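You operate a simulated robot arm through the tools that you are given. There is no shell and no other tool. Be economical: measure what you need, move in short steps, check, and stop when the job is done.

You are at the controls of a simulated two-armed robot. One attempt, no reset.

## Task
Take the pale blue board on the drain board and put it away on the top of the middle wall bench. Carry the wide steel tray with both arms and set it on the short island bench top. Open the fitting bench drawer, take the green tin and leave it inside and shut the drawer again. Pull the top blue drawer open. Any order will do. Set down upright: green tin.

It is judged by the outcome, as a careful person would: the job done as asked, and still so three seconds after it is handed in. It fails if anything else is knocked over, pushed out of place, dropped, spilled or broken.

## Robot
Two 7-joint arms with two-finger parallel grippers on one trunk, on a base that drives. Base frame: it is fixed to the floor where the robot stands at the start and does not move with it; the origin is under the middle of the robot, x ahead of it, y to its left, z up. Lengths are in cm, angles in rad, forces in N, time in s.
The left shoulder is at the start at [3, 11.9, 96], the right one opposite. With the tool pointing down near the work surface each hand reaches from about 28 to 68 cm from the robot's upright axis, wherever it stands, measured 20 degrees to its own side. Places, roughly: drawer fx [-1170, 180, 60]; fitting bench drawer [-1160, 180, 70]; green tin (8x8x9 cm) [-1170, 90, 80]; pale blue board (17x20x10 cm) [50, 0, 80]; short island bench top [-100, -180, 80]; top blue drawer [-1180, -460, 80]; top of the middle wall bench [-690, -660, 50]; wide steel tray (52x25x6 cm) [-290, 110, 80]. Payload 3.43 kg a hand.
Tool frame (each hand has its own): the origin (TCP) lies between the finger pads and is the grasp point; the fingertips stand 3 cm ahead of it; z points along the fingers, y is the line along which they close. The gripper opens to 9.4 cm. The fingers are 2.8 cm wide and 1 cm thick; the gripper's body (5 by 9.6 cm) begins 5.5 cm behind the TCP.
Orientation is that of the tool frame in the base frame, as a unit quaternion [w, x, y, z]. With the fingers straight down and closing along the base's y, the tool's x points along the base's -x, its y along +y and its z along -z.

## Interface
- The arms move only by the tool nudge_tool. It takes "left_rows", "right_rows" or both (then of equal length, played together; a hand with none holds still); each is a list of rows, each a list of 3 entries, a list of its own where there are three numbers: the turn, a rotation vector about the tool's x, y, z in degrees, then the shift along the tool's x, y, z in cm, then the gripper command, from -1 (fully open) to 1 (shut), values between in proportion. In form: [[[wx, wy, wz], [dx, dy, dz], claw], ...]. A call has 1 to 10 rows; each row shifts and turns the commanded pose from where the row before left it, along the tool's axes as they then stand. A row lasts 0.2 s, in which the tool goes at most 5 cm and 0.15 rad; a call with a longer step from one row to the next is refused whole, and so is a gripper value outside its range. A pose out of reach is approached as far as the arm can. The call stops where the force on the tool passes 40 N (or 10 N more than at its start, if that is more) or the arm is blocked; 0.2 s more then pass. Each finger travels about 7.2 cm/s and halts on what it meets, pressing with about 24 N; the grip force reading is that of the motor and also rises with nothing between the fingers. The clock runs only during rows and for 0.2 s after the last one: add rows that do not move to give the fingers time. It gives the time, the measured TCP pose, the force on the tool (base axes), the opening and the grip force at its end, in the units of the frame above (readings bear some noise), with the torque about the TCP (base axes, N m) and any sound that the robot's microphone picked up.
- Cameras (640 x 400 px; columns grow to the right, rows downward): "scene" is now at [4.13, 0.65, 166]; the picture's right is [0.07, -1.00, 0.00], its down [-0.81, -0.06, -0.58] and it looks along [0.58, 0.04, -0.81] (base axes); focal length 272 px, centre (320, 200). "left" rides on the left gripper at [7.6, -1.4, -10.2] in its tool frame; the picture's right is [0.18, 0.98, 0.00], its down [-0.75, 0.14, -0.64] and it looks along [-0.63, 0.12, 0.77] (tool axes); focal length 243 px, centre (320, 200). "right" rides on the right gripper at [7.6, 1.4, -10.2] in its tool frame; the picture's right is [-0.18, 0.98, 0.00], its down [-0.75, -0.14, -0.64] and it looks along [-0.63, -0.12, 0.77] (tool axes); focal length 243 px, centre (320, 200). There is no depth. A picture from a camera that has moved, and an enlarged one, comes with that camera's place and axes in the base frame and with its lens.
- grab_frame(camera): a new picture of that camera. No time passes.
- move_column(by): slides the trunk up (or, below 0, down) by that many cm; the arms and the scene camera ride with it, the base frame stays. It gives what a move gives, with no picture.
- base_move(legs): drives the robot by 1 to 6 legs, each [ahead, turn to the left] in cm and rad, along the robot's own axes; the way and the turn of a leg run together, so that a leg with both is an arc; at most 150 cm and 3.142 rad a leg. The arms and the cameras ride along, it lands a little off, and it stops where it bumps. It gives what a move gives.
- head_to(pan, tilt): turns the head with the scene camera to pan (to the left, within 2.496 rad either way) and tilt (down, from -0.506 to 1.204), counted from straight ahead of the robot. It gives what a move gives.
- close_up(camera, box): a new picture of the part [left, top, right, bottom] of that camera's present view, enlarged. No time passes.
- close_job(): hands the job in; it is judged then, once.

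Go step by step. Nothing tells you exact positions but the pictures and the camera data: compare them with the known pose of the tool, close in by small moves and look again before you grip or let go. The budget is 165 turns and 138 pictures, counting those below and the enlarged ones. Unless the task says otherwise, let go and move clear before handing in, and close with one line.

The tools are called after "Call:" by a JSON object that holds its "op" and its "data". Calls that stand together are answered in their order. nudge_tool: Moves the arms, as the interface text tells. Its arguments: {"type":"object","properties":{"left_rows":{"type":"array"},"right_rows":{"type":"array"}},"required":[]} The other tools are called the same way: move_column (by) slides the trunk up or down; base_move (legs) drives the base; head_to (pan, tilt) turns the head that bears the scene camera; grab_frame (camera) takes a picture; close_up (camera, box) takes an enlarged picture of a part of a camera's view; close_job () hands the job in.

At the start:

```text
clock: 0.0
left_tcp_pos: [41.82, 9.91, 102.38]
left_tool_rot: [0.0, 0.0, 1.0, 0.0]
left_ft_force: [0.7, 0.1, -0.9]
left_moment: [-0.02, 0.0, 0.03]
left_opening: 9.41
left_grasp_force: 0.1
right_tcp_pos: [39.13, -17.69, 100.89]
right_tool_rot: [0.001, 0.001, 1.0, 0.0]
right_ft_force: [0.1, 0.2, -0.2]
right_moment: [0.0, 0.01, 0.03]
right_opening: 9.39
right_grasp_force: 0.0
trunk travel left (down, up): [-22.5, 18.5]
robot x, y, heading: [-0.01, 0.17, 0.001]
head pan, tilt: [0.073, 0.948]
```

scene: 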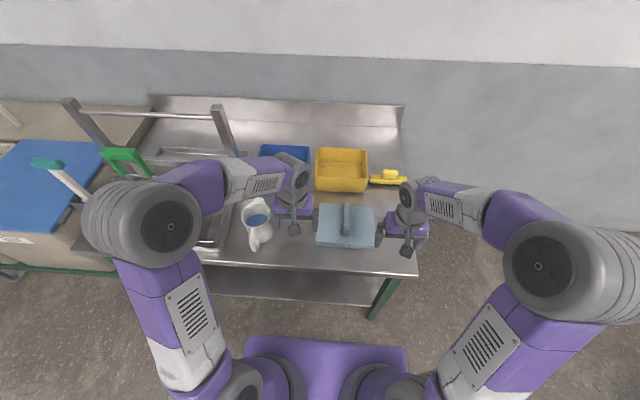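
right: 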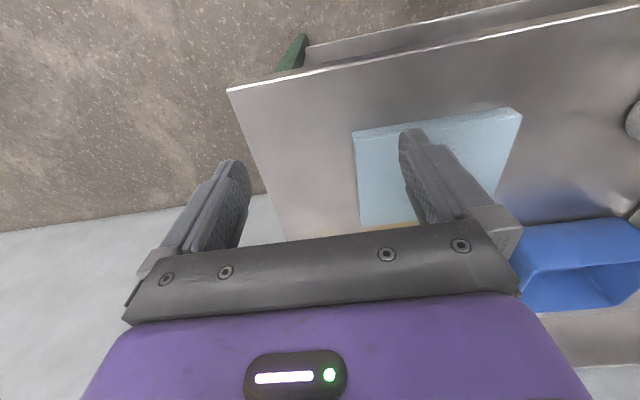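
left: 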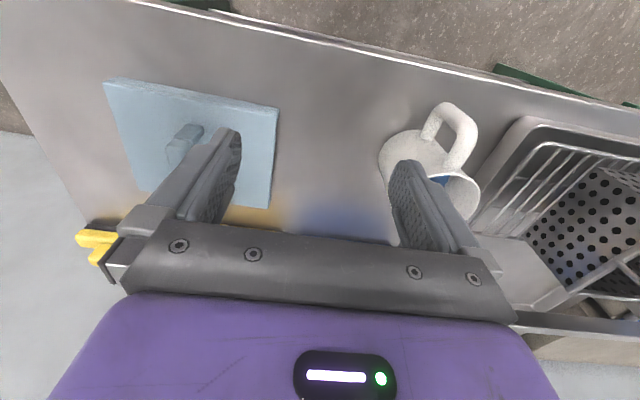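

I see a pale blue board with an upright handle on the drain board ahead, between the two hands. I'll enlarge it to locate it well.

Call:
{"op": "close_up", "data": {"camera": "scene", "box": [220, 130, 440, 268]}}

```text
2.90 times, centred on (330, 199) of scene
camera zoom: at [4.13, 0.65, 166.0], right [0.07, -1.0, 0.0], down [-0.81, -0.06, -0.58], along [0.58, 0.04, -0.81], focal length 788 px, centre (291, 203)
```

zoom: 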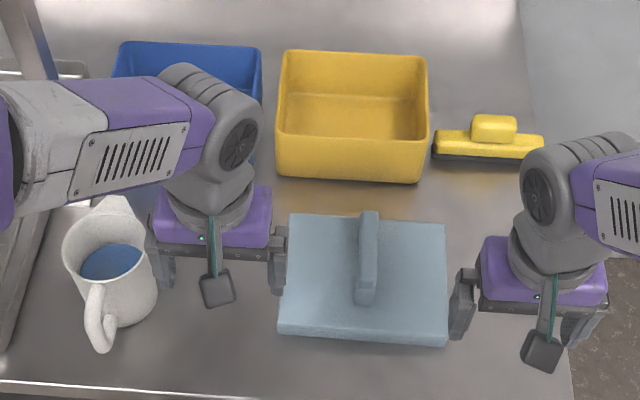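

The board's handle top seems to be near (53, -5, 89) and runs along x. I'll move the right hand above it, closing along y, and shift the left hand aside.

Call:
{"op": "nudge_tool", "data": {"right_rows": [[[0, 0, 0], [-3.6, 3.2, 0], -1], [[0, 0, 0], [-3.6, 3.2, 0], -1], [[0, 0, 0], [-3.6, 3.2, 0], -1], [[0, 0, 0], [-3.6, 3.2, 0], -1], [[0, 0, 0], [0, 0, 2], -1]], "left_rows": [[[0, 0, 0], [0, 3, 0], -1], [[0, 0, 0], [0, 3, 0], -1], [[0, 0, 0], [0, 3, 0], -1], [[0, 0, 0], [0, 0, 0], -1], [[0, 0, 0], [0, 0, 0], -1]]}}

Call:
{"op": "grab_frame", "data": {"camera": "right"}}

Call:
{"op": "grab_frame", "data": {"camera": "scene"}}

```text
clock: 1.2
left_tcp_pos: [41.98, 18.86, 102.28]
left_tool_rot: [0.001, -0.001, 1.0, 0.0]
left_ft_force: [-0.1, -0.9, 0.0]
left_moment: [0.02, -0.01, -0.03]
left_opening: 9.42
left_grasp_force: 0.1
right_tcp_pos: [53.5, -4.77, 98.99]
right_tool_rot: [0.0, 0.001, 1.0, -0.001]
right_ft_force: [-0.5, -0.7, 0.3]
right_moment: [-0.02, 0.02, 0.0]
right_opening: 9.42
right_grasp_force: 0.0
trunk travel left (down, up): [-22.5, 18.5]
robot x, y, heading: [0.21, 0.03, -0.006]
head pan, tilt: [0.073, 0.948]
```

```text
133 pictures are left
camera right: at [45.89, -3.43, 109.25], right [0.18, 0.98, 0.0], down [0.75, -0.14, 0.64], along [0.63, -0.12, -0.77], focal length 243 px, centre (320, 200)
```

right: 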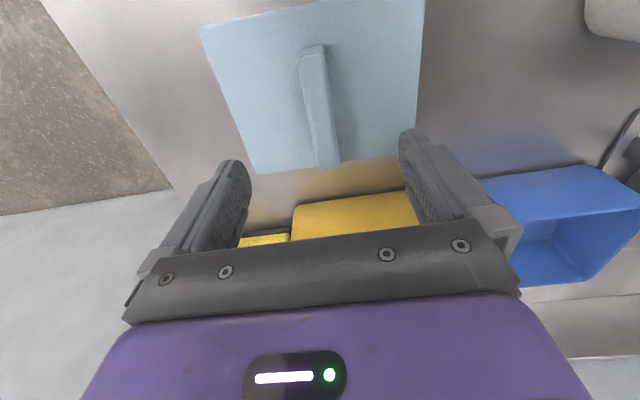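

```text
132 pictures are left
camera scene: at [4.09, 0.62, 166.0], right [0.07, -1.0, 0.0], down [-0.81, -0.06, -0.58], along [0.58, 0.04, -0.81], focal length 272 px, centre (320, 200)
```

scene: 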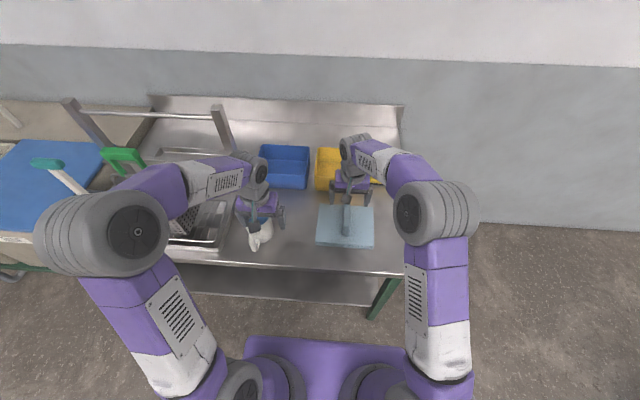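

The handle is directly below the right hand, centred near (53.7, -4.8). I'll descend around it and look.

Call:
{"op": "nudge_tool", "data": {"right_rows": [[[0, 0, 0], [0, 0, 4], -1], [[0, 0, 0], [0, 0, 4], -1], [[0, 0, 0], [0, 0, 3], -1], [[0, 0, 0], [0, 0, 0], -1]]}}

Call:
{"op": "grab_frame", "data": {"camera": "right"}}

```text
clock: 2.2
left_tcp_pos: [41.95, 18.94, 102.45]
left_tool_rot: [0.0, 0.0, 1.0, 0.0]
left_ft_force: [0.5, 0.5, -0.1]
left_moment: [-0.01, 0.0, -0.01]
left_opening: 9.42
left_grasp_force: 0.1
right_tcp_pos: [53.48, -4.79, 87.83]
right_tool_rot: [0.0, 0.0, 1.0, 0.0]
right_ft_force: [0.3, -0.9, 0.3]
right_moment: [0.04, 0.03, -0.01]
right_opening: 9.39
right_grasp_force: 0.1
trunk travel left (down, up): [-22.5, 18.5]
robot x, y, heading: [-0.27, 0.45, -0.001]
head pan, tilt: [0.073, 0.948]
```

```text
131 pictures are left
camera right: at [45.86, -3.46, 98.17], right [0.18, 0.98, 0.0], down [0.75, -0.14, 0.64], along [0.63, -0.12, -0.77], focal length 243 px, centre (320, 200)
```

right: 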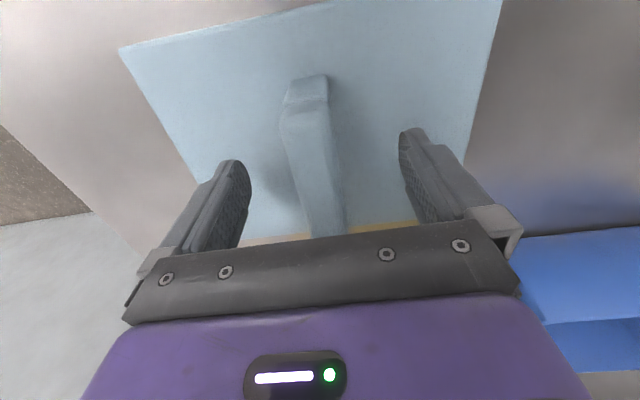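

The handle stands between the fingers and the board's top is about z 82.3. I'll go down slightly more and close.

Call:
{"op": "nudge_tool", "data": {"right_rows": [[[0, 0, 0], [0, 0, 1.6], -1], [[0, 0, 0], [0, 0, 0], 0], [[0, 0, 0], [0, 0, 0], 1], [[0, 0, 0], [0, 0, 0], 1], [[0, 0, 0], [0, 0, 0], 1], [[0, 0, 0], [0, 0, 0], 1], [[0, 0, 0], [0, 0, 0], 1]]}}

```text
clock: 3.8
left_tcp_pos: [41.8, 18.84, 102.39]
left_tool_rot: [0.0, 0.0, 1.0, 0.0]
left_ft_force: [-1.4, -0.5, 0.1]
left_moment: [-0.01, 0.0, 0.03]
left_opening: 9.42
left_grasp_force: 0.1
right_tcp_pos: [53.55, -4.8, 86.29]
right_tool_rot: [-0.001, 0.0, 1.0, 0.0]
right_ft_force: [0.1, -0.3, 0.9]
right_moment: [0.0, -0.12, -0.11]
right_opening: 2.61
right_grasp_force: 23.1
trunk travel left (down, up): [-22.5, 18.5]
robot x, y, heading: [0.14, 0.14, -0.001]
head pan, tilt: [0.073, 0.948]
```

Gripped at 2.6 cm. I'll lift by rows and look.

Call:
{"op": "nudge_tool", "data": {"right_rows": [[[0, 0, 0], [0, 0, -2], 1], [[0, 0, 0], [0, 0, -3], 1], [[0, 0, 0], [0, 0, -4], 1], [[0, 0, 0], [0, 0, -4], 1], [[0, 0, 0], [0, 0, -4], 1], [[0, 0, 0], [0, 0, 0], 1]]}}

Call:
{"op": "grab_frame", "data": {"camera": "right"}}

```text
clock: 5.2
left_tcp_pos: [42.01, 18.77, 102.32]
left_tool_rot: [0.0, 0.001, 1.0, 0.0]
left_ft_force: [0.4, -0.1, -0.2]
left_moment: [0.0, -0.01, -0.03]
left_opening: 9.39
left_grasp_force: 0.0
right_tcp_pos: [53.59, -4.73, 103.32]
right_tool_rot: [0.001, 0.0, 1.0, 0.0]
right_ft_force: [0.0, 0.1, 0.1]
right_moment: [-0.01, -0.02, 0.01]
right_opening: 0.0
right_grasp_force: 23.0
trunk travel left (down, up): [-22.5, 18.5]
robot x, y, heading: [-0.11, 0.24, -0.002]
head pan, tilt: [0.073, 0.948]
```

```text
130 pictures are left
camera right: at [45.92, -3.39, 113.7], right [0.18, 0.98, 0.0], down [0.75, -0.14, 0.64], along [0.63, -0.12, -0.77], focal length 243 px, centre (320, 200)
```

right: 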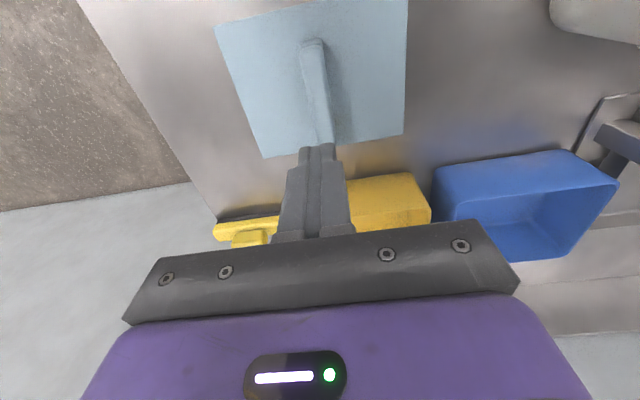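

The fingers slid off the handle; the board stayed put. I need the handle's shape and height more precisely.

Call:
{"op": "close_up", "data": {"camera": "right", "box": [200, 0, 424, 140]}}

Call:
{"op": "close_up", "data": {"camera": "left", "box": [0, 0, 320, 200]}}

Call:
{"op": "close_up", "data": {"camera": "scene", "box": [305, 195, 385, 255]}}

```text
2.86 times, centred on (312, 70) of right
camera zoom: at [45.92, -3.39, 113.7], right [0.18, 0.98, 0.0], down [0.75, -0.14, 0.64], along [0.63, -0.12, -0.77], focal length 693 px, centre (343, 571)
```

zoom: 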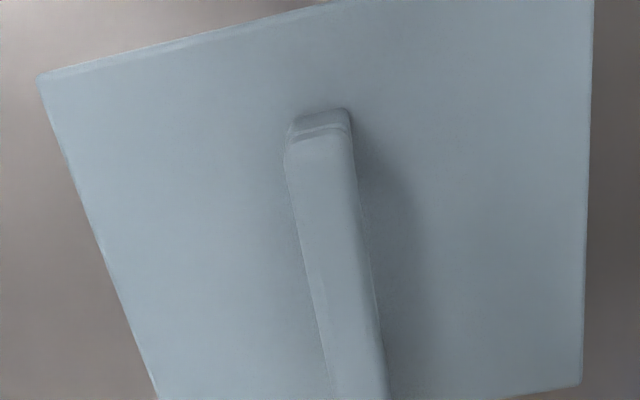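

```text
2.00 times, centred on (160, 100) of left
camera zoom: at [34.31, 17.34, 112.56], right [-0.18, 0.98, 0.0], down [0.75, 0.14, 0.64], along [0.63, 0.12, -0.77], focal length 485 px, centre (640, 400)
```

zoom: 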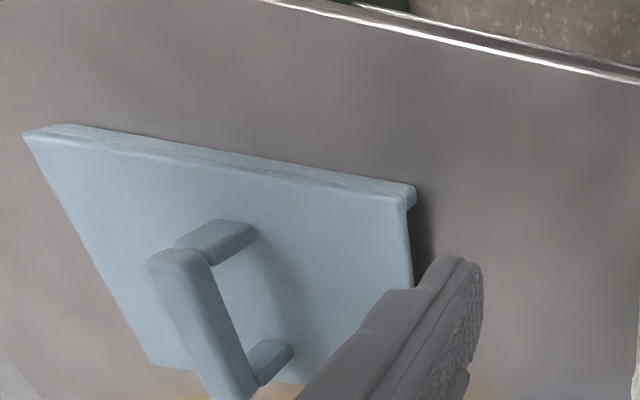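

```text
6.67 times, centred on (345, 225) of scene
camera zoom: at [4.17, 0.65, 166.0], right [0.07, -1.0, 0.0], down [-0.81, -0.06, -0.58], along [0.58, 0.04, -0.81], focal length 1812 px, centre (153, 33)
```

zoom: 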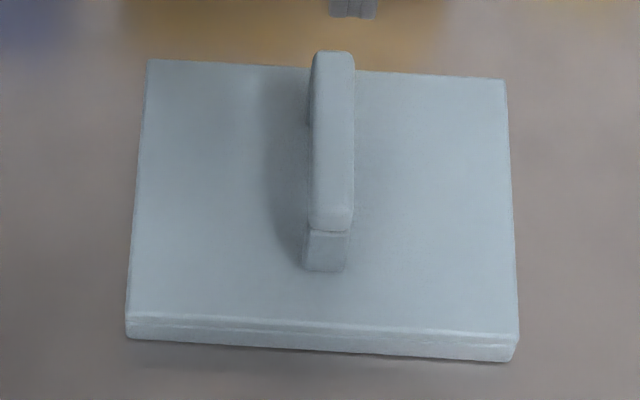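

The handle is a bar on two posts, top about z 88.6, turned about 2.4° clockwise. I'll open, align, go down with the pads centred on the bar, and lift more gently this time.

Call:
{"op": "nudge_tool", "data": {"right_rows": [[[0, 0, 2.4], [0, -0.15, 0], -1], [[0, 0, 0], [0, 0, 0], -1], [[0, 0, 0], [0, 0, 0], -1], [[0, 0, 0], [0, 0, 4.2], -1], [[0, 0, 0], [0, 0, 4.2], -1], [[0, 0, 0], [0, 0, 4.2], -1], [[0, 0, 0], [0, 0, 3.6], -1]]}}

Call:
{"op": "nudge_tool", "data": {"right_rows": [[[0, 0, 0], [0, 0, 0], 0], [[0, 0, 0], [0, 0, 0], 1], [[0, 0, 0], [0, 0, 0], 1], [[0, 0, 0], [0, 0, 0], 1], [[0, 0, 0], [0, 0, 0], 1], [[0, 0, 0], [0, 0, 0], 1], [[0, 0, 0], [0, 0, 0], 1]]}}

Call:
{"op": "close_up", "data": {"camera": "left", "box": [0, 0, 320, 200]}}

```text
clock: 6.8
left_tcp_pos: [41.88, 18.72, 102.44]
left_tool_rot: [0.0, 0.0, 1.0, 0.0]
left_ft_force: [-0.6, 0.4, -0.3]
left_moment: [0.01, -0.01, 0.01]
left_opening: 9.4
left_grasp_force: 0.0
right_tcp_pos: [53.46, -5.16, 87.03]
right_tool_rot: [0.0, 0.021, 1.0, 0.0]
right_ft_force: [0.8, -0.7, 0.0]
right_moment: [-0.02, -0.02, -0.02]
right_opening: 9.39
right_grasp_force: 0.1
trunk travel left (down, up): [-22.5, 18.5]
robot x, y, heading: [0.31, 0.28, 0.0]
head pan, tilt: [0.073, 0.948]
```

```text
clock: 8.4
left_tcp_pos: [41.8, 18.67, 102.42]
left_tool_rot: [0.0, 0.0, 1.0, 0.0]
left_ft_force: [-0.4, 0.6, -0.1]
left_moment: [0.03, 0.03, 0.02]
left_opening: 9.4
left_grasp_force: 0.1
right_tcp_pos: [53.56, -5.15, 86.99]
right_tool_rot: [0.0, 0.021, 1.0, -0.001]
right_ft_force: [-1.0, -0.5, -0.3]
right_moment: [0.0, -0.02, 0.11]
right_opening: 2.62
right_grasp_force: 24.2
trunk travel left (down, up): [-22.5, 18.5]
robot x, y, heading: [0.04, 0.05, 0.002]
head pan, tilt: [0.073, 0.948]
```

```text
2.00 times, centred on (160, 100) of left
camera zoom: at [34.29, 17.34, 112.57], right [-0.18, 0.98, 0.0], down [0.75, 0.14, 0.64], along [0.63, 0.12, -0.77], focal length 485 px, centre (640, 400)
```

zoom: 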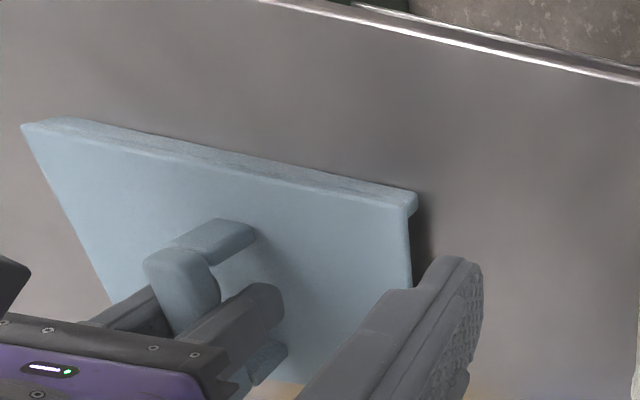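

The fingers are around the bar. A slow test lift.

Call:
{"op": "nudge_tool", "data": {"right_rows": [[[0, 0, 0], [0, 0, -0.3], 1], [[0, 0, 0], [0, 0, -0.3], 1], [[0, 0, 0], [0, 0, -0.4], 1], [[0, 0, 0], [0, 0, -0.5], 1]]}}

Call:
{"op": "close_up", "data": {"camera": "left", "box": [0, 0, 320, 200]}}

```text
clock: 9.4
left_tcp_pos: [41.89, 18.71, 102.48]
left_tool_rot: [0.0, 0.0, 1.0, 0.0]
left_ft_force: [-0.3, 0.1, 0.1]
left_moment: [-0.03, -0.05, -0.01]
left_opening: 9.39
left_grasp_force: 0.0
right_tcp_pos: [53.6, -5.05, 88.62]
right_tool_rot: [-0.001, 0.022, 1.0, 0.0]
right_ft_force: [-0.1, 0.6, -3.1]
right_moment: [0.03, 0.03, -0.02]
right_opening: 2.65
right_grasp_force: 24.1
trunk travel left (down, up): [-22.5, 18.5]
robot x, y, heading: [0.26, 0.22, -0.001]
head pan, tilt: [0.073, 0.948]
```

```text
2.00 times, centred on (160, 100) of left
camera zoom: at [34.3, 17.34, 112.56], right [-0.18, 0.98, 0.0], down [0.75, 0.14, 0.64], along [0.63, 0.12, -0.77], focal length 485 px, centre (640, 400)
```

zoom: 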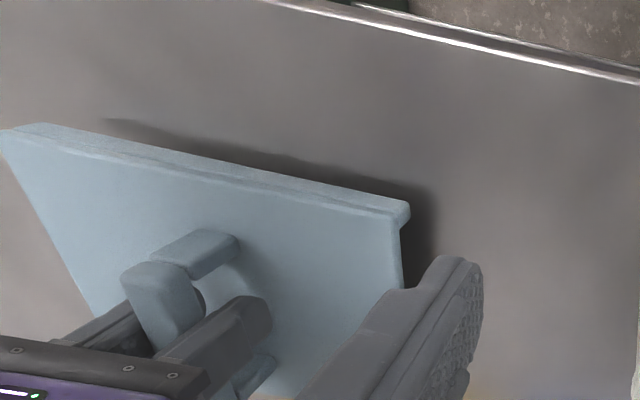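

The board is off the surface, weighing about 3 N. I'll raise it further.

Call:
{"op": "nudge_tool", "data": {"right_rows": [[[0, 0, 0], [0, 0, -1], 1], [[0, 0, 0], [0, 0, -1.5], 1], [[0, 0, 0], [0, 0, -2], 1], [[0, 0, 0], [0, 0, -2], 1], [[0, 0, 0], [0, 0, -2], 1], [[0, 0, 0], [0, 0, -2], 1], [[0, 0, 0], [0, 0, -2], 1], [[0, 0, 0], [0, 0, -2], 1], [[0, 0, 0], [0, 0, -1], 1]]}}

Call:
{"op": "head_to", "data": {"pan": -2.3, "tilt": 0.3}}

Call:
{"op": "grab_frame", "data": {"camera": "scene"}}

Call:
{"op": "head_to", "data": {"pan": 2.4, "tilt": 0.3}}

Call:
{"op": "grab_frame", "data": {"camera": "scene"}}

Call:
{"op": "grab_frame", "data": {"camera": "right"}}

```text
clock: 11.4
left_tcp_pos: [41.89, 18.83, 102.27]
left_tool_rot: [0.0, 0.0, 1.0, 0.0]
left_ft_force: [0.0, 0.6, -0.3]
left_moment: [-0.02, 0.0, 0.05]
left_opening: 9.39
left_grasp_force: 0.1
right_tcp_pos: [53.58, -5.07, 104.21]
right_tool_rot: [0.0, 0.021, 1.0, 0.0]
right_ft_force: [-0.5, 0.1, -3.1]
right_moment: [0.02, 0.02, 0.01]
right_opening: 2.64
right_grasp_force: 24.3
trunk travel left (down, up): [-22.5, 18.5]
robot x, y, heading: [-0.26, 0.04, -0.003]
head pan, tilt: [0.073, 0.948]
```

```text
clock: 13.6
left_tcp_pos: [41.82, 18.75, 102.34]
left_tool_rot: [0.001, 0.0, 1.0, -0.001]
left_ft_force: [-0.5, -0.9, -0.1]
left_moment: [0.02, -0.03, 0.01]
left_opening: 9.39
left_grasp_force: 0.0
right_tcp_pos: [53.46, -4.97, 104.15]
right_tool_rot: [0.0, 0.021, 1.0, 0.001]
right_ft_force: [0.2, 0.0, -2.9]
right_moment: [-0.02, 0.01, 0.04]
right_opening: 2.64
right_grasp_force: 24.0
trunk travel left (down, up): [-22.5, 18.5]
robot x, y, heading: [0.01, -0.31, 0.002]
head pan, tilt: [-2.3, 0.3]
```

```text
124 pictures are left
camera scene: at [-9.31, -6.85, 171.58], right [-0.75, 0.67, 0.0], down [0.2, 0.22, -0.96], along [-0.64, -0.71, -0.3], focal length 272 px, centre (320, 200)
```

scene: 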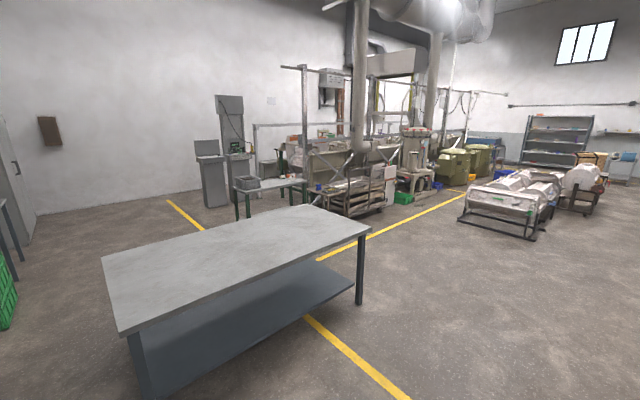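

```text
clock: 17.3
left_tcp_pos: [41.88, 18.9, 102.36]
left_tool_rot: [0.0, 0.0, 1.0, -0.001]
left_ft_force: [1.2, 0.1, -0.5]
left_moment: [-0.03, -0.01, 0.0]
left_opening: 9.38
left_grasp_force: 0.1
right_tcp_pos: [53.48, -5.07, 104.01]
right_tool_rot: [0.0, 0.021, 1.0, 0.001]
right_ft_force: [0.5, -0.4, -3.6]
right_moment: [-0.06, 0.01, -0.03]
right_opening: 2.65
right_grasp_force: 24.1
trunk travel left (down, up): [-22.5, 18.5]
robot x, y, heading: [-0.08, 0.15, 0.0]
head pan, tilt: [2.4, 0.3]
```

```text
123 pictures are left
camera scene: at [-9.97, 6.43, 171.58], right [0.68, 0.74, 0.0], down [0.22, -0.2, -0.96], along [-0.7, 0.65, -0.3], focal length 272 px, centre (320, 200)
```

scene: 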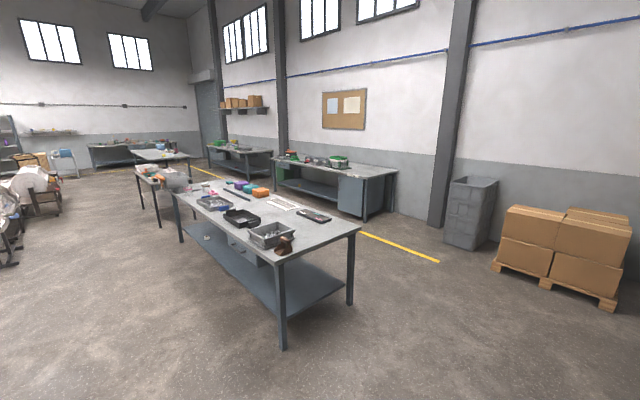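

```text
122 pictures are left
camera right: at [45.97, -3.3, 114.42], right [0.23, 0.97, 0.0], down [0.75, -0.17, 0.64], along [0.63, -0.14, -0.77], focal length 243 px, centre (320, 200)
```

right: 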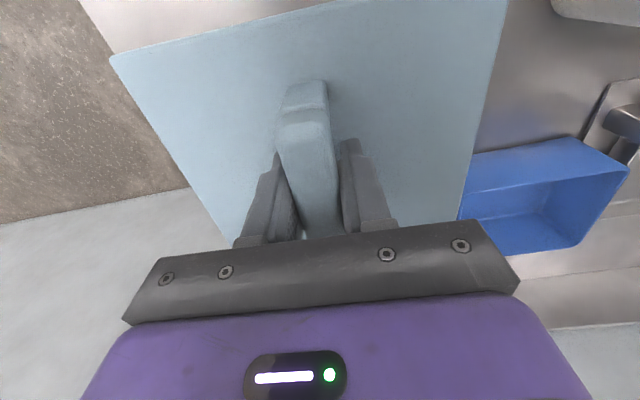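

The board is held firmly, and I see the short island bench to the rear right and the tray bench to the rear left. I'll draw the board in, back off, turn round and drive to a vantage point past the island bench.

Call:
{"op": "nudge_tool", "data": {"right_rows": [[[0, 0, -2.4], [2, -1, -0.5], 1], [[0, 0, 0], [3, -2, -1], 1], [[0, 0, 0], [3, -2, -1], 1], [[0, 0, 0], [3, -2, -1], 1], [[0, 0, 0], [3, -2, -1], 1], [[0, 0, 0], [1, -1, 0], 1]]}}

Call:
{"op": "base_move", "data": {"legs": [[-60, 0], [0, 3.14], [150, 0], [90, 0]]}}

Call:
{"op": "head_to", "data": {"pan": 0.9, "tilt": 0.3}}

Call:
{"op": "grab_frame", "data": {"camera": "scene"}}

```text
clock: 18.7
left_tcp_pos: [41.91, 18.87, 102.27]
left_tool_rot: [0.0, 0.0, 1.0, 0.0]
left_ft_force: [-0.7, 0.0, -0.6]
left_moment: [-0.02, -0.01, 0.01]
left_opening: 9.39
left_grasp_force: 0.0
right_tcp_pos: [38.56, -15.07, 108.49]
right_tool_rot: [0.001, 0.0, 1.0, 0.0]
right_ft_force: [0.4, 0.0, -3.4]
right_moment: [0.02, 0.05, -0.03]
right_opening: 2.63
right_grasp_force: 23.7
trunk travel left (down, up): [-22.5, 18.5]
robot x, y, heading: [-0.0, -0.07, -0.001]
head pan, tilt: [2.4, 0.3]
```

```text
clock: 40.9
left_tcp_pos: [-342.46, -18.38, 102.31]
left_tool_rot: [0.0, 1.0, -0.003, 0.001]
left_ft_force: [0.4, 0.2, 0.4]
left_moment: [-0.03, 0.02, -0.02]
left_opening: 9.36
left_grasp_force: 0.0
right_tcp_pos: [-339.07, 15.49, 108.54]
right_tool_rot: [0.001, 1.0, -0.003, 0.0]
right_ft_force: [0.3, 0.1, -2.7]
right_moment: [0.0, -0.01, -0.04]
right_opening: 2.62
right_grasp_force: 24.3
trunk travel left (down, up): [-22.5, 18.5]
robot x, y, heading: [-300.39, 0.12, 3.14]
head pan, tilt: [2.4, 0.3]
```

```text
clock: 42.5
left_tcp_pos: [-342.55, -18.43, 102.45]
left_tool_rot: [0.0, 1.0, -0.003, 0.0]
left_ft_force: [-0.6, 0.1, -0.2]
left_moment: [0.02, 0.0, 0.01]
left_opening: 9.39
left_grasp_force: 0.0
right_tcp_pos: [-338.93, 15.43, 108.46]
right_tool_rot: [0.0, 1.0, -0.003, 0.0]
right_ft_force: [-0.1, 0.4, -3.6]
right_moment: [-0.01, -0.05, -0.01]
right_opening: 2.64
right_grasp_force: 24.1
trunk travel left (down, up): [-22.5, 18.5]
robot x, y, heading: [-300.33, 0.35, 3.139]
head pan, tilt: [0.901, 0.3]
```

```text
121 pictures are left
camera scene: at [-303.46, -6.96, 171.58], right [-0.78, 0.62, 0.0], down [0.18, 0.23, -0.96], along [-0.6, -0.75, -0.3], focal length 272 px, centre (320, 200)
```

scene: 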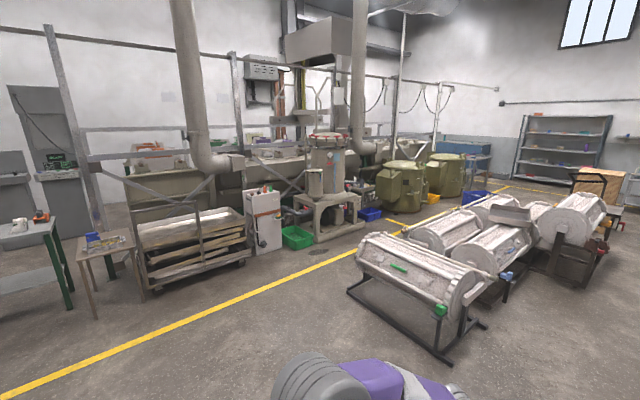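

Machinery stands between me and the wall bench's rough location. I'll enlarge that area.

Call:
{"op": "close_up", "data": {"camera": "scene", "box": [80, 60, 360, 235]}}

Call:
{"op": "close_up", "data": {"camera": "scene", "box": [340, 80, 640, 268]}}

```text
2.29 times, centred on (220, 148) of scene
camera zoom: at [-303.46, -6.96, 171.58], right [-0.78, 0.62, 0.0], down [0.18, 0.23, -0.96], along [-0.6, -0.75, -0.3], focal length 621 px, centre (549, 320)
```

zoom: 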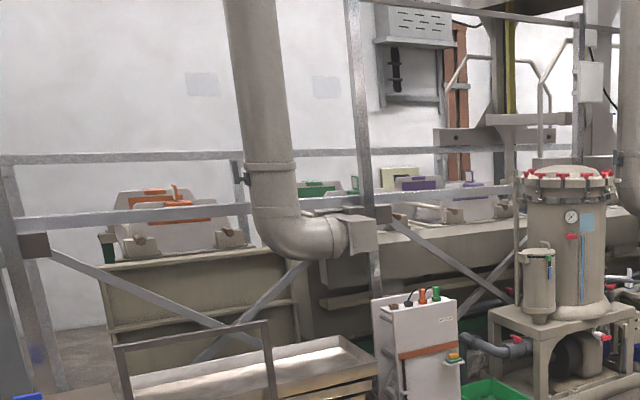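

```text
2.13 times, centred on (490, 174) of scene
camera zoom: at [-303.46, -6.96, 171.58], right [-0.78, 0.62, 0.0], down [0.18, 0.23, -0.96], along [-0.6, -0.75, -0.3], focal length 578 px, centre (-42, 255)
```

zoom: 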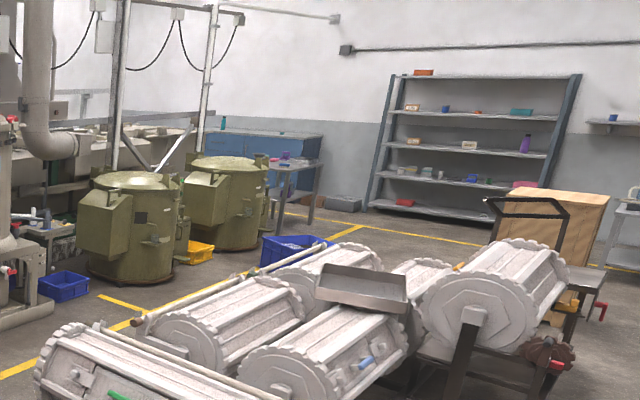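

The wall bench is apparently behind the plating line, along the wall. I'll approach the gap at the line's near end and look.

Call:
{"op": "base_move", "data": {"legs": [[0, 2.0], [110, 0], [0, -0.43]]}}

Call:
{"op": "head_to", "data": {"pan": 0.0, "tilt": 0.35}}

Call:
{"op": "grab_frame", "data": {"camera": "scene"}}

```text
clock: 54.2
left_tcp_pos: [-233.76, -141.26, 102.43]
left_tool_rot: [0.0, 0.702, 0.712, 0.0]
left_ft_force: [0.0, -0.4, 0.0]
left_moment: [0.0, 0.03, 0.02]
left_opening: 9.4
left_grasp_force: 0.1
right_tcp_pos: [-267.66, -138.45, 108.5]
right_tool_rot: [0.001, 0.702, 0.712, 0.0]
right_ft_force: [0.2, 0.0, -3.9]
right_moment: [0.06, 0.0, 0.04]
right_opening: 2.66
right_grasp_force: 24.2
trunk travel left (down, up): [-22.5, 18.5]
robot x, y, heading: [-252.95, -99.72, -1.558]
head pan, tilt: [0.901, 0.3]
```

```text
clock: 55.4
left_tcp_pos: [-233.74, -141.3, 102.46]
left_tool_rot: [0.0, 0.702, 0.712, 0.0]
left_ft_force: [-0.6, -0.3, 0.5]
left_moment: [-0.03, 0.0, -0.01]
left_opening: 9.39
left_grasp_force: 0.1
right_tcp_pos: [-267.66, -138.39, 108.53]
right_tool_rot: [-0.001, 0.702, 0.712, 0.0]
right_ft_force: [-0.6, -0.6, -3.4]
right_moment: [0.02, 0.02, 0.0]
right_opening: 2.63
right_grasp_force: 24.2
trunk travel left (down, up): [-22.5, 18.5]
robot x, y, heading: [-253.15, -99.84, -1.56]
head pan, tilt: [0.0, 0.351]
```

```text
118 pictures are left
camera scene: at [-253.22, -105.89, 171.11], right [-1.0, -0.01, 0.0], down [0.0, 0.34, -0.94], along [0.01, -0.94, -0.34], focal length 272 px, centre (320, 200)
```

scene: 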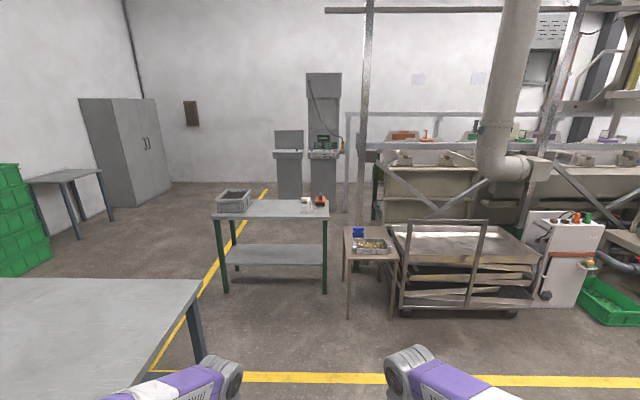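

A passage seems to exist to the left past the short bench; the roomiest way is round its east end. I'll raise the trunk so the arms clear everything and take that way.

Call:
{"op": "move_column", "data": {"by": 18}}

Call:
{"op": "base_move", "data": {"legs": [[-30, 0], [0, 1.558], [150, 0], [145, 0], [0, -1.571], [135, 0]]}}

Call:
{"op": "head_to", "data": {"pan": -0.5, "tilt": 0.35}}

Call:
{"op": "grab_frame", "data": {"camera": "scene"}}

```text
clock: 57.4
left_tcp_pos: [-233.75, -141.41, 120.28]
left_tool_rot: [0.0, 0.702, 0.712, 0.0]
left_ft_force: [-0.7, 0.7, -0.5]
left_moment: [-0.01, -0.01, -0.03]
left_opening: 9.4
left_grasp_force: 0.1
right_tcp_pos: [-267.74, -138.43, 126.52]
right_tool_rot: [0.001, 0.702, 0.712, 0.001]
right_ft_force: [-0.2, -0.4, -3.2]
right_moment: [0.01, -0.01, -0.04]
right_opening: 2.66
right_grasp_force: 24.4
trunk travel left (down, up): [-40.5, 0.5]
robot x, y, heading: [-253.23, -99.68, -1.556]
head pan, tilt: [0.0, 0.351]
```

```text
clock: 87.2
left_tcp_pos: [59.14, -250.05, 120.39]
left_tool_rot: [-0.001, 0.705, 0.709, 0.0]
left_ft_force: [0.0, -0.1, 0.1]
left_moment: [-0.01, 0.01, -0.03]
left_opening: 9.39
left_grasp_force: 0.1
right_tcp_pos: [25.27, -246.93, 126.5]
right_tool_rot: [0.0, 0.705, 0.709, 0.0]
right_ft_force: [-0.3, -0.2, -2.2]
right_moment: [0.03, 0.01, 0.04]
right_opening: 2.66
right_grasp_force: 24.0
trunk travel left (down, up): [-40.5, 0.5]
robot x, y, heading: [40.03, -208.3, -1.563]
head pan, tilt: [0.0, 0.351]
```

```text
clock: 88.2
left_tcp_pos: [59.18, -250.18, 120.34]
left_tool_rot: [0.0, 0.705, 0.709, 0.0]
left_ft_force: [0.2, 0.3, 0.3]
left_moment: [-0.04, 0.02, 0.01]
left_opening: 9.41
left_grasp_force: 0.1
right_tcp_pos: [25.23, -246.88, 126.51]
right_tool_rot: [0.0, 0.705, 0.709, -0.001]
right_ft_force: [0.3, -0.5, -4.3]
right_moment: [0.0, 0.0, -0.01]
right_opening: 2.62
right_grasp_force: 24.5
trunk travel left (down, up): [-40.5, 0.5]
robot x, y, heading: [39.81, -208.03, -1.564]
head pan, tilt: [-0.499, 0.351]
```

```text
117 pictures are left
camera scene: at [35.57, -213.38, 189.11], right [-0.88, 0.47, 0.0], down [0.16, 0.3, -0.94], along [-0.45, -0.83, -0.34], focal length 272 px, centre (320, 200)
```

scene: 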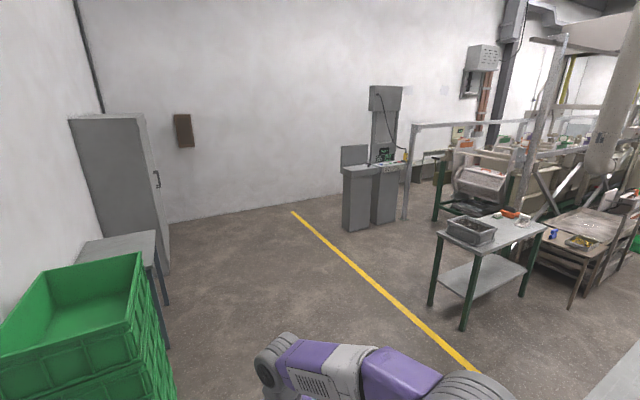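

There's floor behind the kiosk towards the wall. I'll enlarge that region.

Call:
{"op": "close_up", "data": {"camera": "scene", "box": [320, 60, 640, 260]}}

```text
2.00 times, centred on (480, 160) of scene
camera zoom: at [35.57, -213.38, 189.11], right [-0.88, 0.47, 0.0], down [0.16, 0.3, -0.94], along [-0.45, -0.83, -0.34], focal length 544 px, centre (0, 280)
```

zoom: 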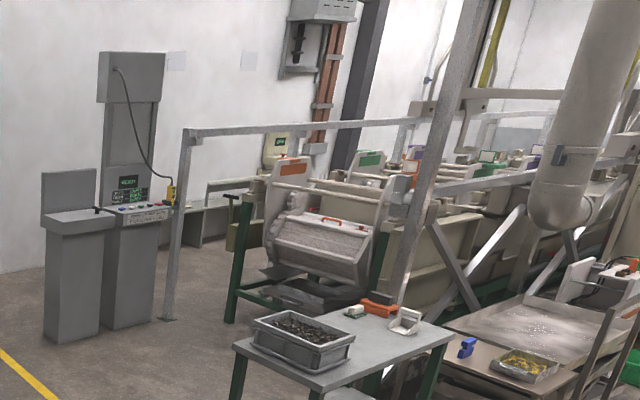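

Low grey benches run along the wall behind the plating line. I'll go through between the short bench and the crates to see the aisle.

Call:
{"op": "base_move", "data": {"legs": [[47, 0], [0, -0.698], [150, 0], [38, 0]]}}

Call:
{"op": "head_to", "data": {"pan": 0.0, "tilt": 0.35}}

Call:
{"op": "grab_frame", "data": {"camera": "scene"}}

```text
clock: 101.8
left_tcp_pos: [-91.54, -442.99, 120.36]
left_tool_rot: [-0.001, 0.905, 0.425, 0.0]
left_ft_force: [-0.8, 0.0, -1.2]
left_moment: [-0.01, -0.02, -0.02]
left_opening: 9.4
left_grasp_force: 0.1
right_tcp_pos: [-115.6, -419.0, 126.49]
right_tool_rot: [0.0, 0.905, 0.426, 0.0]
right_ft_force: [-0.5, 0.5, -3.3]
right_moment: [0.03, -0.03, 0.0]
right_opening: 2.62
right_grasp_force: 23.7
trunk travel left (down, up): [-40.5, 0.5]
robot x, y, heading: [-79.67, -398.71, -2.26]
head pan, tilt: [-0.499, 0.351]
```

```text
clock: 102.8
left_tcp_pos: [-91.62, -443.07, 120.34]
left_tool_rot: [0.0, 0.905, 0.426, 0.0]
left_ft_force: [0.4, 0.3, 0.0]
left_moment: [0.01, -0.06, 0.01]
left_opening: 9.43
left_grasp_force: 0.1
right_tcp_pos: [-115.44, -418.89, 126.56]
right_tool_rot: [0.0, 0.905, 0.426, 0.0]
right_ft_force: [-0.2, 0.2, -3.8]
right_moment: [0.03, -0.03, 0.0]
right_opening: 2.65
right_grasp_force: 24.0
trunk travel left (down, up): [-40.5, 0.5]
robot x, y, heading: [-79.53, -398.75, -2.261]
head pan, tilt: [0.0, 0.351]
```

```text
115 pictures are left
camera scene: at [-83.58, -403.56, 189.11], right [-0.77, 0.64, 0.0], down [0.22, 0.26, -0.94], along [-0.6, -0.72, -0.34], focal length 272 px, centre (320, 200)
```

scene: 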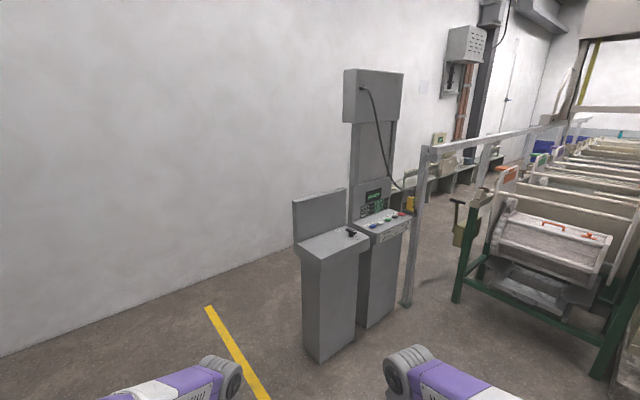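

The aisle behind the kiosks is about 130 cm wide. I'll enter it and turn to face along the wall.

Call:
{"op": "base_move", "data": {"legs": [[0, 0.55], [140, 0], [65, 0], [0, -1.43]]}}

Call:
{"op": "head_to", "data": {"pan": 0.0, "tilt": 0.3}}

Call:
{"op": "grab_frame", "data": {"camera": "scene"}}

```text
clock: 118.0
left_tcp_pos: [-149.86, -620.31, 120.39]
left_tool_rot: [-0.001, 1.0, -0.001, 0.0]
left_ft_force: [0.3, 0.0, 0.3]
left_moment: [0.0, -0.01, 0.02]
left_opening: 9.38
left_grasp_force: 0.2
right_tcp_pos: [-146.5, -586.54, 126.55]
right_tool_rot: [-0.001, 1.0, 0.0, 0.0]
right_ft_force: [-0.1, 1.1, -2.9]
right_moment: [0.01, -0.05, 0.0]
right_opening: 2.64
right_grasp_force: 24.2
trunk travel left (down, up): [-40.5, 0.5]
robot x, y, heading: [-107.67, -601.25, 3.141]
head pan, tilt: [0.0, 0.351]
```

```text
clock: 118.6
left_tcp_pos: [-149.81, -620.39, 120.38]
left_tool_rot: [0.0, 1.0, 0.0, 0.0]
left_ft_force: [0.4, 0.9, -0.3]
left_moment: [0.01, 0.03, 0.0]
left_opening: 9.38
left_grasp_force: 0.0
right_tcp_pos: [-146.43, -586.56, 126.6]
right_tool_rot: [0.0, 1.0, -0.001, 0.0]
right_ft_force: [0.0, 0.1, -3.1]
right_moment: [0.0, -0.05, -0.04]
right_opening: 2.64
right_grasp_force: 24.1
trunk travel left (down, up): [-40.5, 0.5]
robot x, y, heading: [-108.05, -601.62, 3.137]
head pan, tilt: [0.0, 0.3]
```

```text
114 pictures are left
camera scene: at [-114.4, -601.51, 189.57], right [0.0, 1.0, 0.0], down [0.3, 0.0, -0.96], along [-0.96, 0.0, -0.3], focal length 272 px, centre (320, 200)
```

scene: 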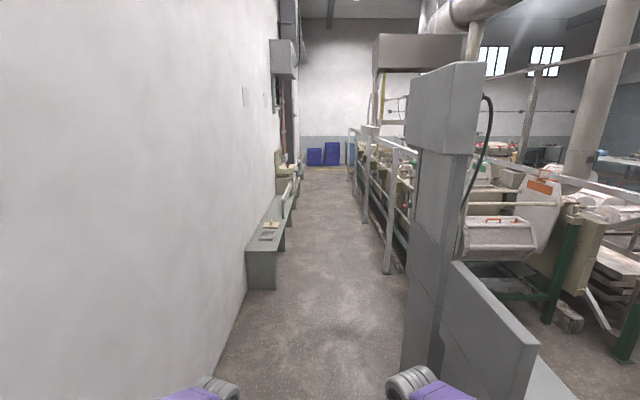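

The aisle with low wall benches on the left is clear. I'll drive in, keeping away from the kiosk back, then look at the benches.

Call:
{"op": "base_move", "data": {"legs": [[0, 0.16], [90, 0], [0, -0.22], [150, 0], [60, 0], [0, 0.06]]}}

Call:
{"op": "head_to", "data": {"pan": 0.15, "tilt": 0.45}}

Call:
{"op": "grab_frame", "data": {"camera": "scene"}}

```text
clock: 135.2
left_tcp_pos: [-447.6, -620.23, 120.4]
left_tool_rot: [0.0, 1.0, -0.007, -0.001]
left_ft_force: [0.2, 0.3, -1.1]
left_moment: [-0.04, 0.01, 0.0]
left_opening: 9.42
left_grasp_force: 0.1
right_tcp_pos: [-443.88, -586.47, 126.47]
right_tool_rot: [0.0, 1.0, -0.006, 0.0]
right_ft_force: [-0.1, -0.1, -3.3]
right_moment: [0.01, -0.05, 0.01]
right_opening: 2.64
right_grasp_force: 24.2
trunk travel left (down, up): [-40.5, 0.5]
robot x, y, heading: [-405.43, -602.32, 3.13]
head pan, tilt: [0.0, 0.3]
```

```text
clock: 135.9
left_tcp_pos: [-447.71, -620.35, 120.36]
left_tool_rot: [0.0, 1.0, -0.006, 0.0]
left_ft_force: [0.2, -0.2, -0.6]
left_moment: [-0.02, 0.03, -0.03]
left_opening: 9.41
left_grasp_force: 0.1
right_tcp_pos: [-443.8, -586.54, 126.5]
right_tool_rot: [0.0, 1.0, -0.006, 0.001]
right_ft_force: [-0.2, -0.4, -3.3]
right_moment: [0.0, 0.0, -0.02]
right_opening: 2.66
right_grasp_force: 23.7
trunk travel left (down, up): [-40.5, 0.5]
robot x, y, heading: [-405.61, -602.27, 3.129]
head pan, tilt: [0.15, 0.45]
```

```text
113 pictures are left
camera scene: at [-411.76, -603.24, 188.19], right [-0.14, 0.99, 0.0], down [0.43, 0.06, -0.9], along [-0.89, -0.12, -0.44], focal length 272 px, centre (320, 200)
```

scene: 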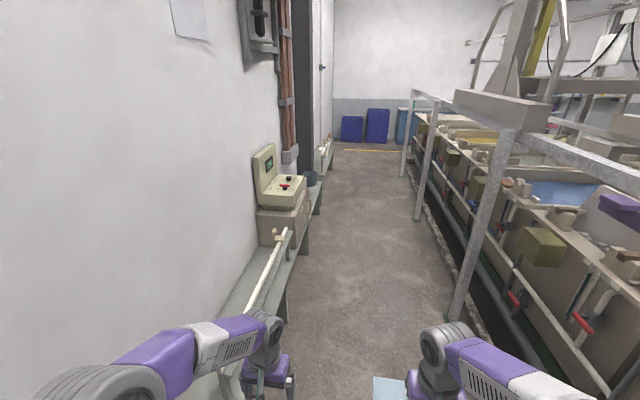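

I'll enlarge the bench row ahead.

Call:
{"op": "close_up", "data": {"camera": "scene", "box": [230, 100, 360, 290]}}

```text
2.11 times, centred on (295, 195) of scene
camera zoom: at [-411.76, -603.24, 188.19], right [-0.14, 0.99, 0.0], down [0.43, 0.06, -0.9], along [-0.89, -0.12, -0.44], focal length 572 px, centre (373, 210)
```

zoom: 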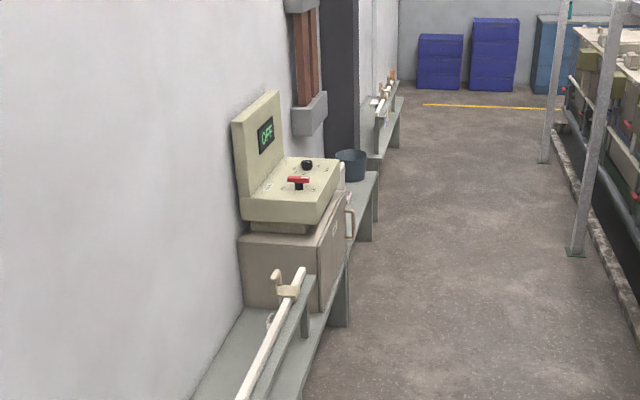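

Going by the geometry the middle bench has the control box and a bucket, with ends near x -740. I'll drive alongside to x ≈ -640 and look down left.

Call:
{"op": "base_move", "data": {"legs": [[0, 0.01], [150, 0], [60, 0]]}}

Call:
{"op": "head_to", "data": {"pan": 0.9, "tilt": 0.75}}

Call:
{"op": "grab_frame", "data": {"camera": "scene"}}

Call:
{"op": "head_to", "data": {"pan": 1.9, "tilt": 0.75}}

Call:
{"op": "grab_frame", "data": {"camera": "scene"}}

```text
clock: 146.7
left_tcp_pos: [-658.67, -620.8, 120.34]
left_tool_rot: [0.0, 1.0, 0.0, 0.0]
left_ft_force: [0.3, 0.2, -0.2]
left_moment: [-0.03, -0.01, 0.0]
left_opening: 9.38
left_grasp_force: 0.1
right_tcp_pos: [-655.38, -586.89, 126.58]
right_tool_rot: [0.001, 1.0, 0.0, 0.0]
right_ft_force: [-1.0, 1.3, -3.6]
right_moment: [-0.01, -0.06, 0.01]
right_opening: 2.65
right_grasp_force: 24.0
trunk travel left (down, up): [-40.5, 0.5]
robot x, y, heading: [-616.59, -602.1, -3.144]
head pan, tilt: [0.15, 0.45]
```

```text
clock: 147.8
left_tcp_pos: [-658.7, -620.86, 120.34]
left_tool_rot: [0.0, 1.0, 0.0, 0.0]
left_ft_force: [-1.0, -0.6, -0.1]
left_moment: [0.0, 0.02, -0.01]
left_opening: 9.42
left_grasp_force: 0.0
right_tcp_pos: [-655.3, -587.02, 126.45]
right_tool_rot: [0.0, 1.0, -0.001, 0.001]
right_ft_force: [-0.2, 0.6, -4.1]
right_moment: [0.01, -0.03, 0.02]
right_opening: 2.68
right_grasp_force: 24.0
trunk travel left (down, up): [-40.5, 0.5]
robot x, y, heading: [-616.67, -602.12, -3.142]
head pan, tilt: [0.901, 0.75]
```

```text
111 pictures are left
camera scene: at [-619.11, -608.37, 185.54], right [-0.78, 0.62, 0.0], down [0.42, 0.53, -0.73], along [-0.45, -0.57, -0.68], focal length 272 px, centre (320, 200)
```

scene: 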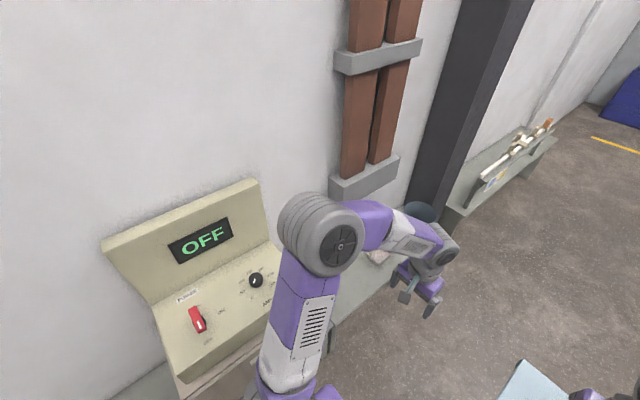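

```text
clock: 149.1
left_tcp_pos: [-658.67, -620.8, 120.41]
left_tool_rot: [0.0, 1.0, 0.0, 0.0]
left_ft_force: [0.7, 0.1, -0.5]
left_moment: [0.04, -0.01, 0.03]
left_opening: 9.4
left_grasp_force: 0.0
right_tcp_pos: [-655.5, -586.99, 126.58]
right_tool_rot: [0.0, 1.0, 0.0, 0.002]
right_ft_force: [0.4, 0.2, -3.1]
right_moment: [0.01, -0.08, 0.0]
right_opening: 2.64
right_grasp_force: 24.3
trunk travel left (down, up): [-40.5, 0.5]
robot x, y, heading: [-616.66, -601.96, -3.137]
head pan, tilt: [1.901, 0.75]
```

```text
110 pictures are left
camera scene: at [-611.26, -609.73, 185.54], right [-0.95, -0.32, 0.0], down [-0.22, 0.65, -0.73], along [0.24, -0.69, -0.68], focal length 272 px, centre (320, 200)
```

scene: 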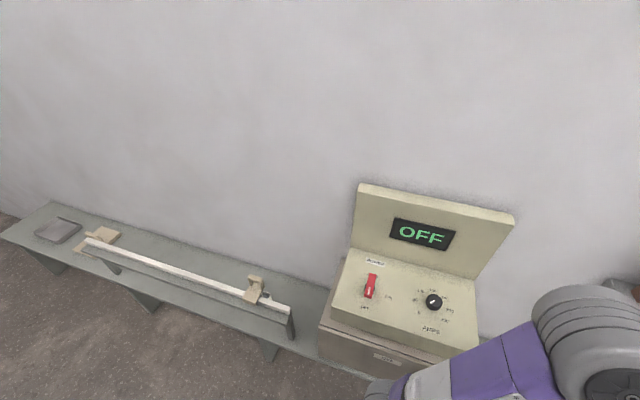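

The long first bench holds a rod; the control box sits near x -610. I'll move on to x ≈ -690 and look at the bench section there.

Call:
{"op": "base_move", "data": {"legs": [[100, 0]]}}

Call:
{"op": "head_to", "data": {"pan": 1.95, "tilt": 0.75}}

Call:
{"op": "grab_frame", "data": {"camera": "scene"}}

Call:
{"op": "head_to", "data": {"pan": 0.6, "tilt": 0.75}}

Call:
{"op": "grab_frame", "data": {"camera": "scene"}}

```text
clock: 154.3
left_tcp_pos: [-759.81, -621.07, 120.3]
left_tool_rot: [0.0, 1.0, 0.002, -0.001]
left_ft_force: [0.0, -0.3, -0.2]
left_moment: [-0.01, -0.01, 0.01]
left_opening: 9.39
left_grasp_force: 0.1
right_tcp_pos: [-756.54, -587.22, 126.47]
right_tool_rot: [0.0, 1.0, 0.001, 0.001]
right_ft_force: [0.2, -0.5, -2.9]
right_moment: [-0.01, -0.05, -0.02]
right_opening: 2.62
right_grasp_force: 24.0
trunk travel left (down, up): [-40.5, 0.5]
robot x, y, heading: [-717.71, -602.43, -3.139]
head pan, tilt: [1.901, 0.75]
```

```text
clock: 155.0
left_tcp_pos: [-759.74, -621.11, 120.39]
left_tool_rot: [0.001, 1.0, 0.001, 0.0]
left_ft_force: [0.1, -0.7, 0.2]
left_moment: [0.02, -0.01, -0.01]
left_opening: 9.41
left_grasp_force: 0.1
right_tcp_pos: [-756.52, -587.12, 126.6]
right_tool_rot: [0.0, 1.0, 0.0, 0.001]
right_ft_force: [-0.1, 0.6, -3.0]
right_moment: [-0.01, -0.02, -0.01]
right_opening: 2.63
right_grasp_force: 24.1
trunk travel left (down, up): [-40.5, 0.5]
robot x, y, heading: [-717.76, -602.18, -3.14]
head pan, tilt: [1.95, 0.75]
```

```text
109 pictures are left
camera scene: at [-712.03, -609.72, 185.54], right [-0.93, -0.37, 0.0], down [-0.25, 0.63, -0.73], along [0.27, -0.68, -0.68], focal length 272 px, centre (320, 200)
```

scene: 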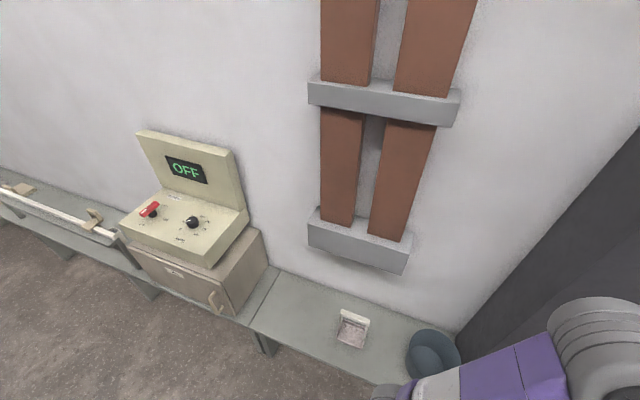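

```text
clock: 156.5
left_tcp_pos: [-759.86, -620.94, 120.46]
left_tool_rot: [0.0, 1.0, 0.002, 0.0]
left_ft_force: [-0.4, 0.3, -0.4]
left_moment: [-0.01, 0.08, 0.0]
left_opening: 9.38
left_grasp_force: 0.0
right_tcp_pos: [-756.55, -587.17, 126.6]
right_tool_rot: [0.0, 1.0, 0.0, 0.001]
right_ft_force: [-0.4, 0.0, -2.3]
right_moment: [-0.01, -0.06, 0.02]
right_opening: 2.64
right_grasp_force: 24.0
trunk travel left (down, up): [-40.5, 0.5]
robot x, y, heading: [-717.78, -601.92, -3.14]
head pan, tilt: [0.6, 0.75]
```

```text
108 pictures are left
camera scene: at [-721.9, -606.73, 185.54], right [-0.57, 0.82, 0.0], down [0.56, 0.39, -0.73], along [-0.6, -0.41, -0.68], focal length 272 px, centre (320, 200)
```

scene: 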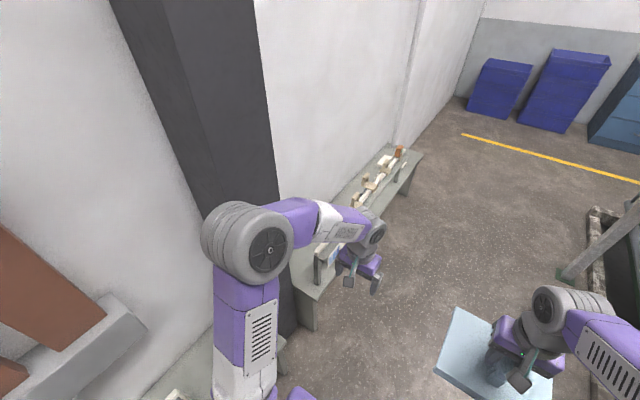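

The middle bench runs about x -660 to -740 with a small tray at about -706 and a bucket at -744; the free patch is around (-679, -667). I'll back up, turn to face the wall and look.

Call:
{"op": "base_move", "data": {"legs": [[0, 0.13], [-54, 0], [0, 1.441]]}}

Call:
{"op": "head_to", "data": {"pan": -0.2, "tilt": 0.95}}

Call:
{"op": "grab_frame", "data": {"camera": "scene"}}

```text
clock: 163.8
left_tcp_pos: [-645.02, -636.7, 120.43]
left_tool_rot: [-0.001, 0.704, 0.71, 0.0]
left_ft_force: [-0.6, 0.5, 0.0]
left_moment: [-0.05, 0.0, -0.01]
left_opening: 9.4
left_grasp_force: 0.2
right_tcp_pos: [-678.83, -633.68, 126.57]
right_tool_rot: [-0.001, 0.704, 0.71, 0.001]
right_ft_force: [0.1, -0.1, -2.8]
right_moment: [0.05, 0.02, 0.0]
right_opening: 2.63
right_grasp_force: 24.4
trunk travel left (down, up): [-40.5, 0.5]
robot x, y, heading: [-664.41, -595.01, -1.562]
head pan, tilt: [0.6, 0.75]
```

```text
clock: 164.9
left_tcp_pos: [-644.91, -636.67, 120.36]
left_tool_rot: [0.0, 0.704, 0.71, 0.0]
left_ft_force: [0.1, 0.1, 0.8]
left_moment: [0.02, -0.02, 0.0]
left_opening: 9.4
left_grasp_force: 0.0
right_tcp_pos: [-678.88, -633.88, 126.61]
right_tool_rot: [0.0, 0.704, 0.71, 0.001]
right_ft_force: [0.2, -0.2, -4.3]
right_moment: [0.03, -0.02, 0.01]
right_opening: 2.61
right_grasp_force: 24.1
trunk travel left (down, up): [-40.5, 0.5]
robot x, y, heading: [-664.47, -595.4, -1.561]
head pan, tilt: [-0.201, 0.949]
```

```text
107 pictures are left
camera scene: at [-665.7, -599.1, 183.99], right [-0.98, 0.19, 0.0], down [0.15, 0.8, -0.58], along [-0.11, -0.57, -0.81], focal length 272 px, centre (320, 200)
```

scene: 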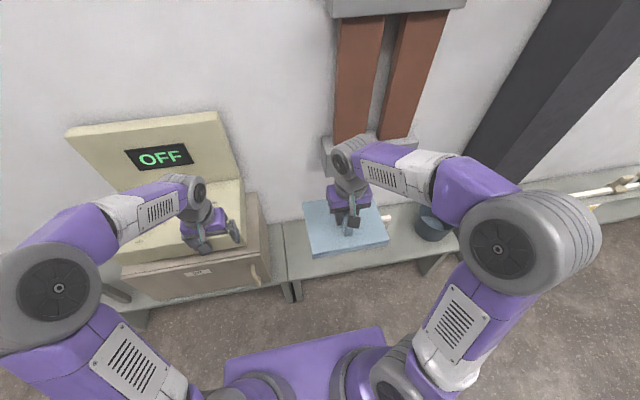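

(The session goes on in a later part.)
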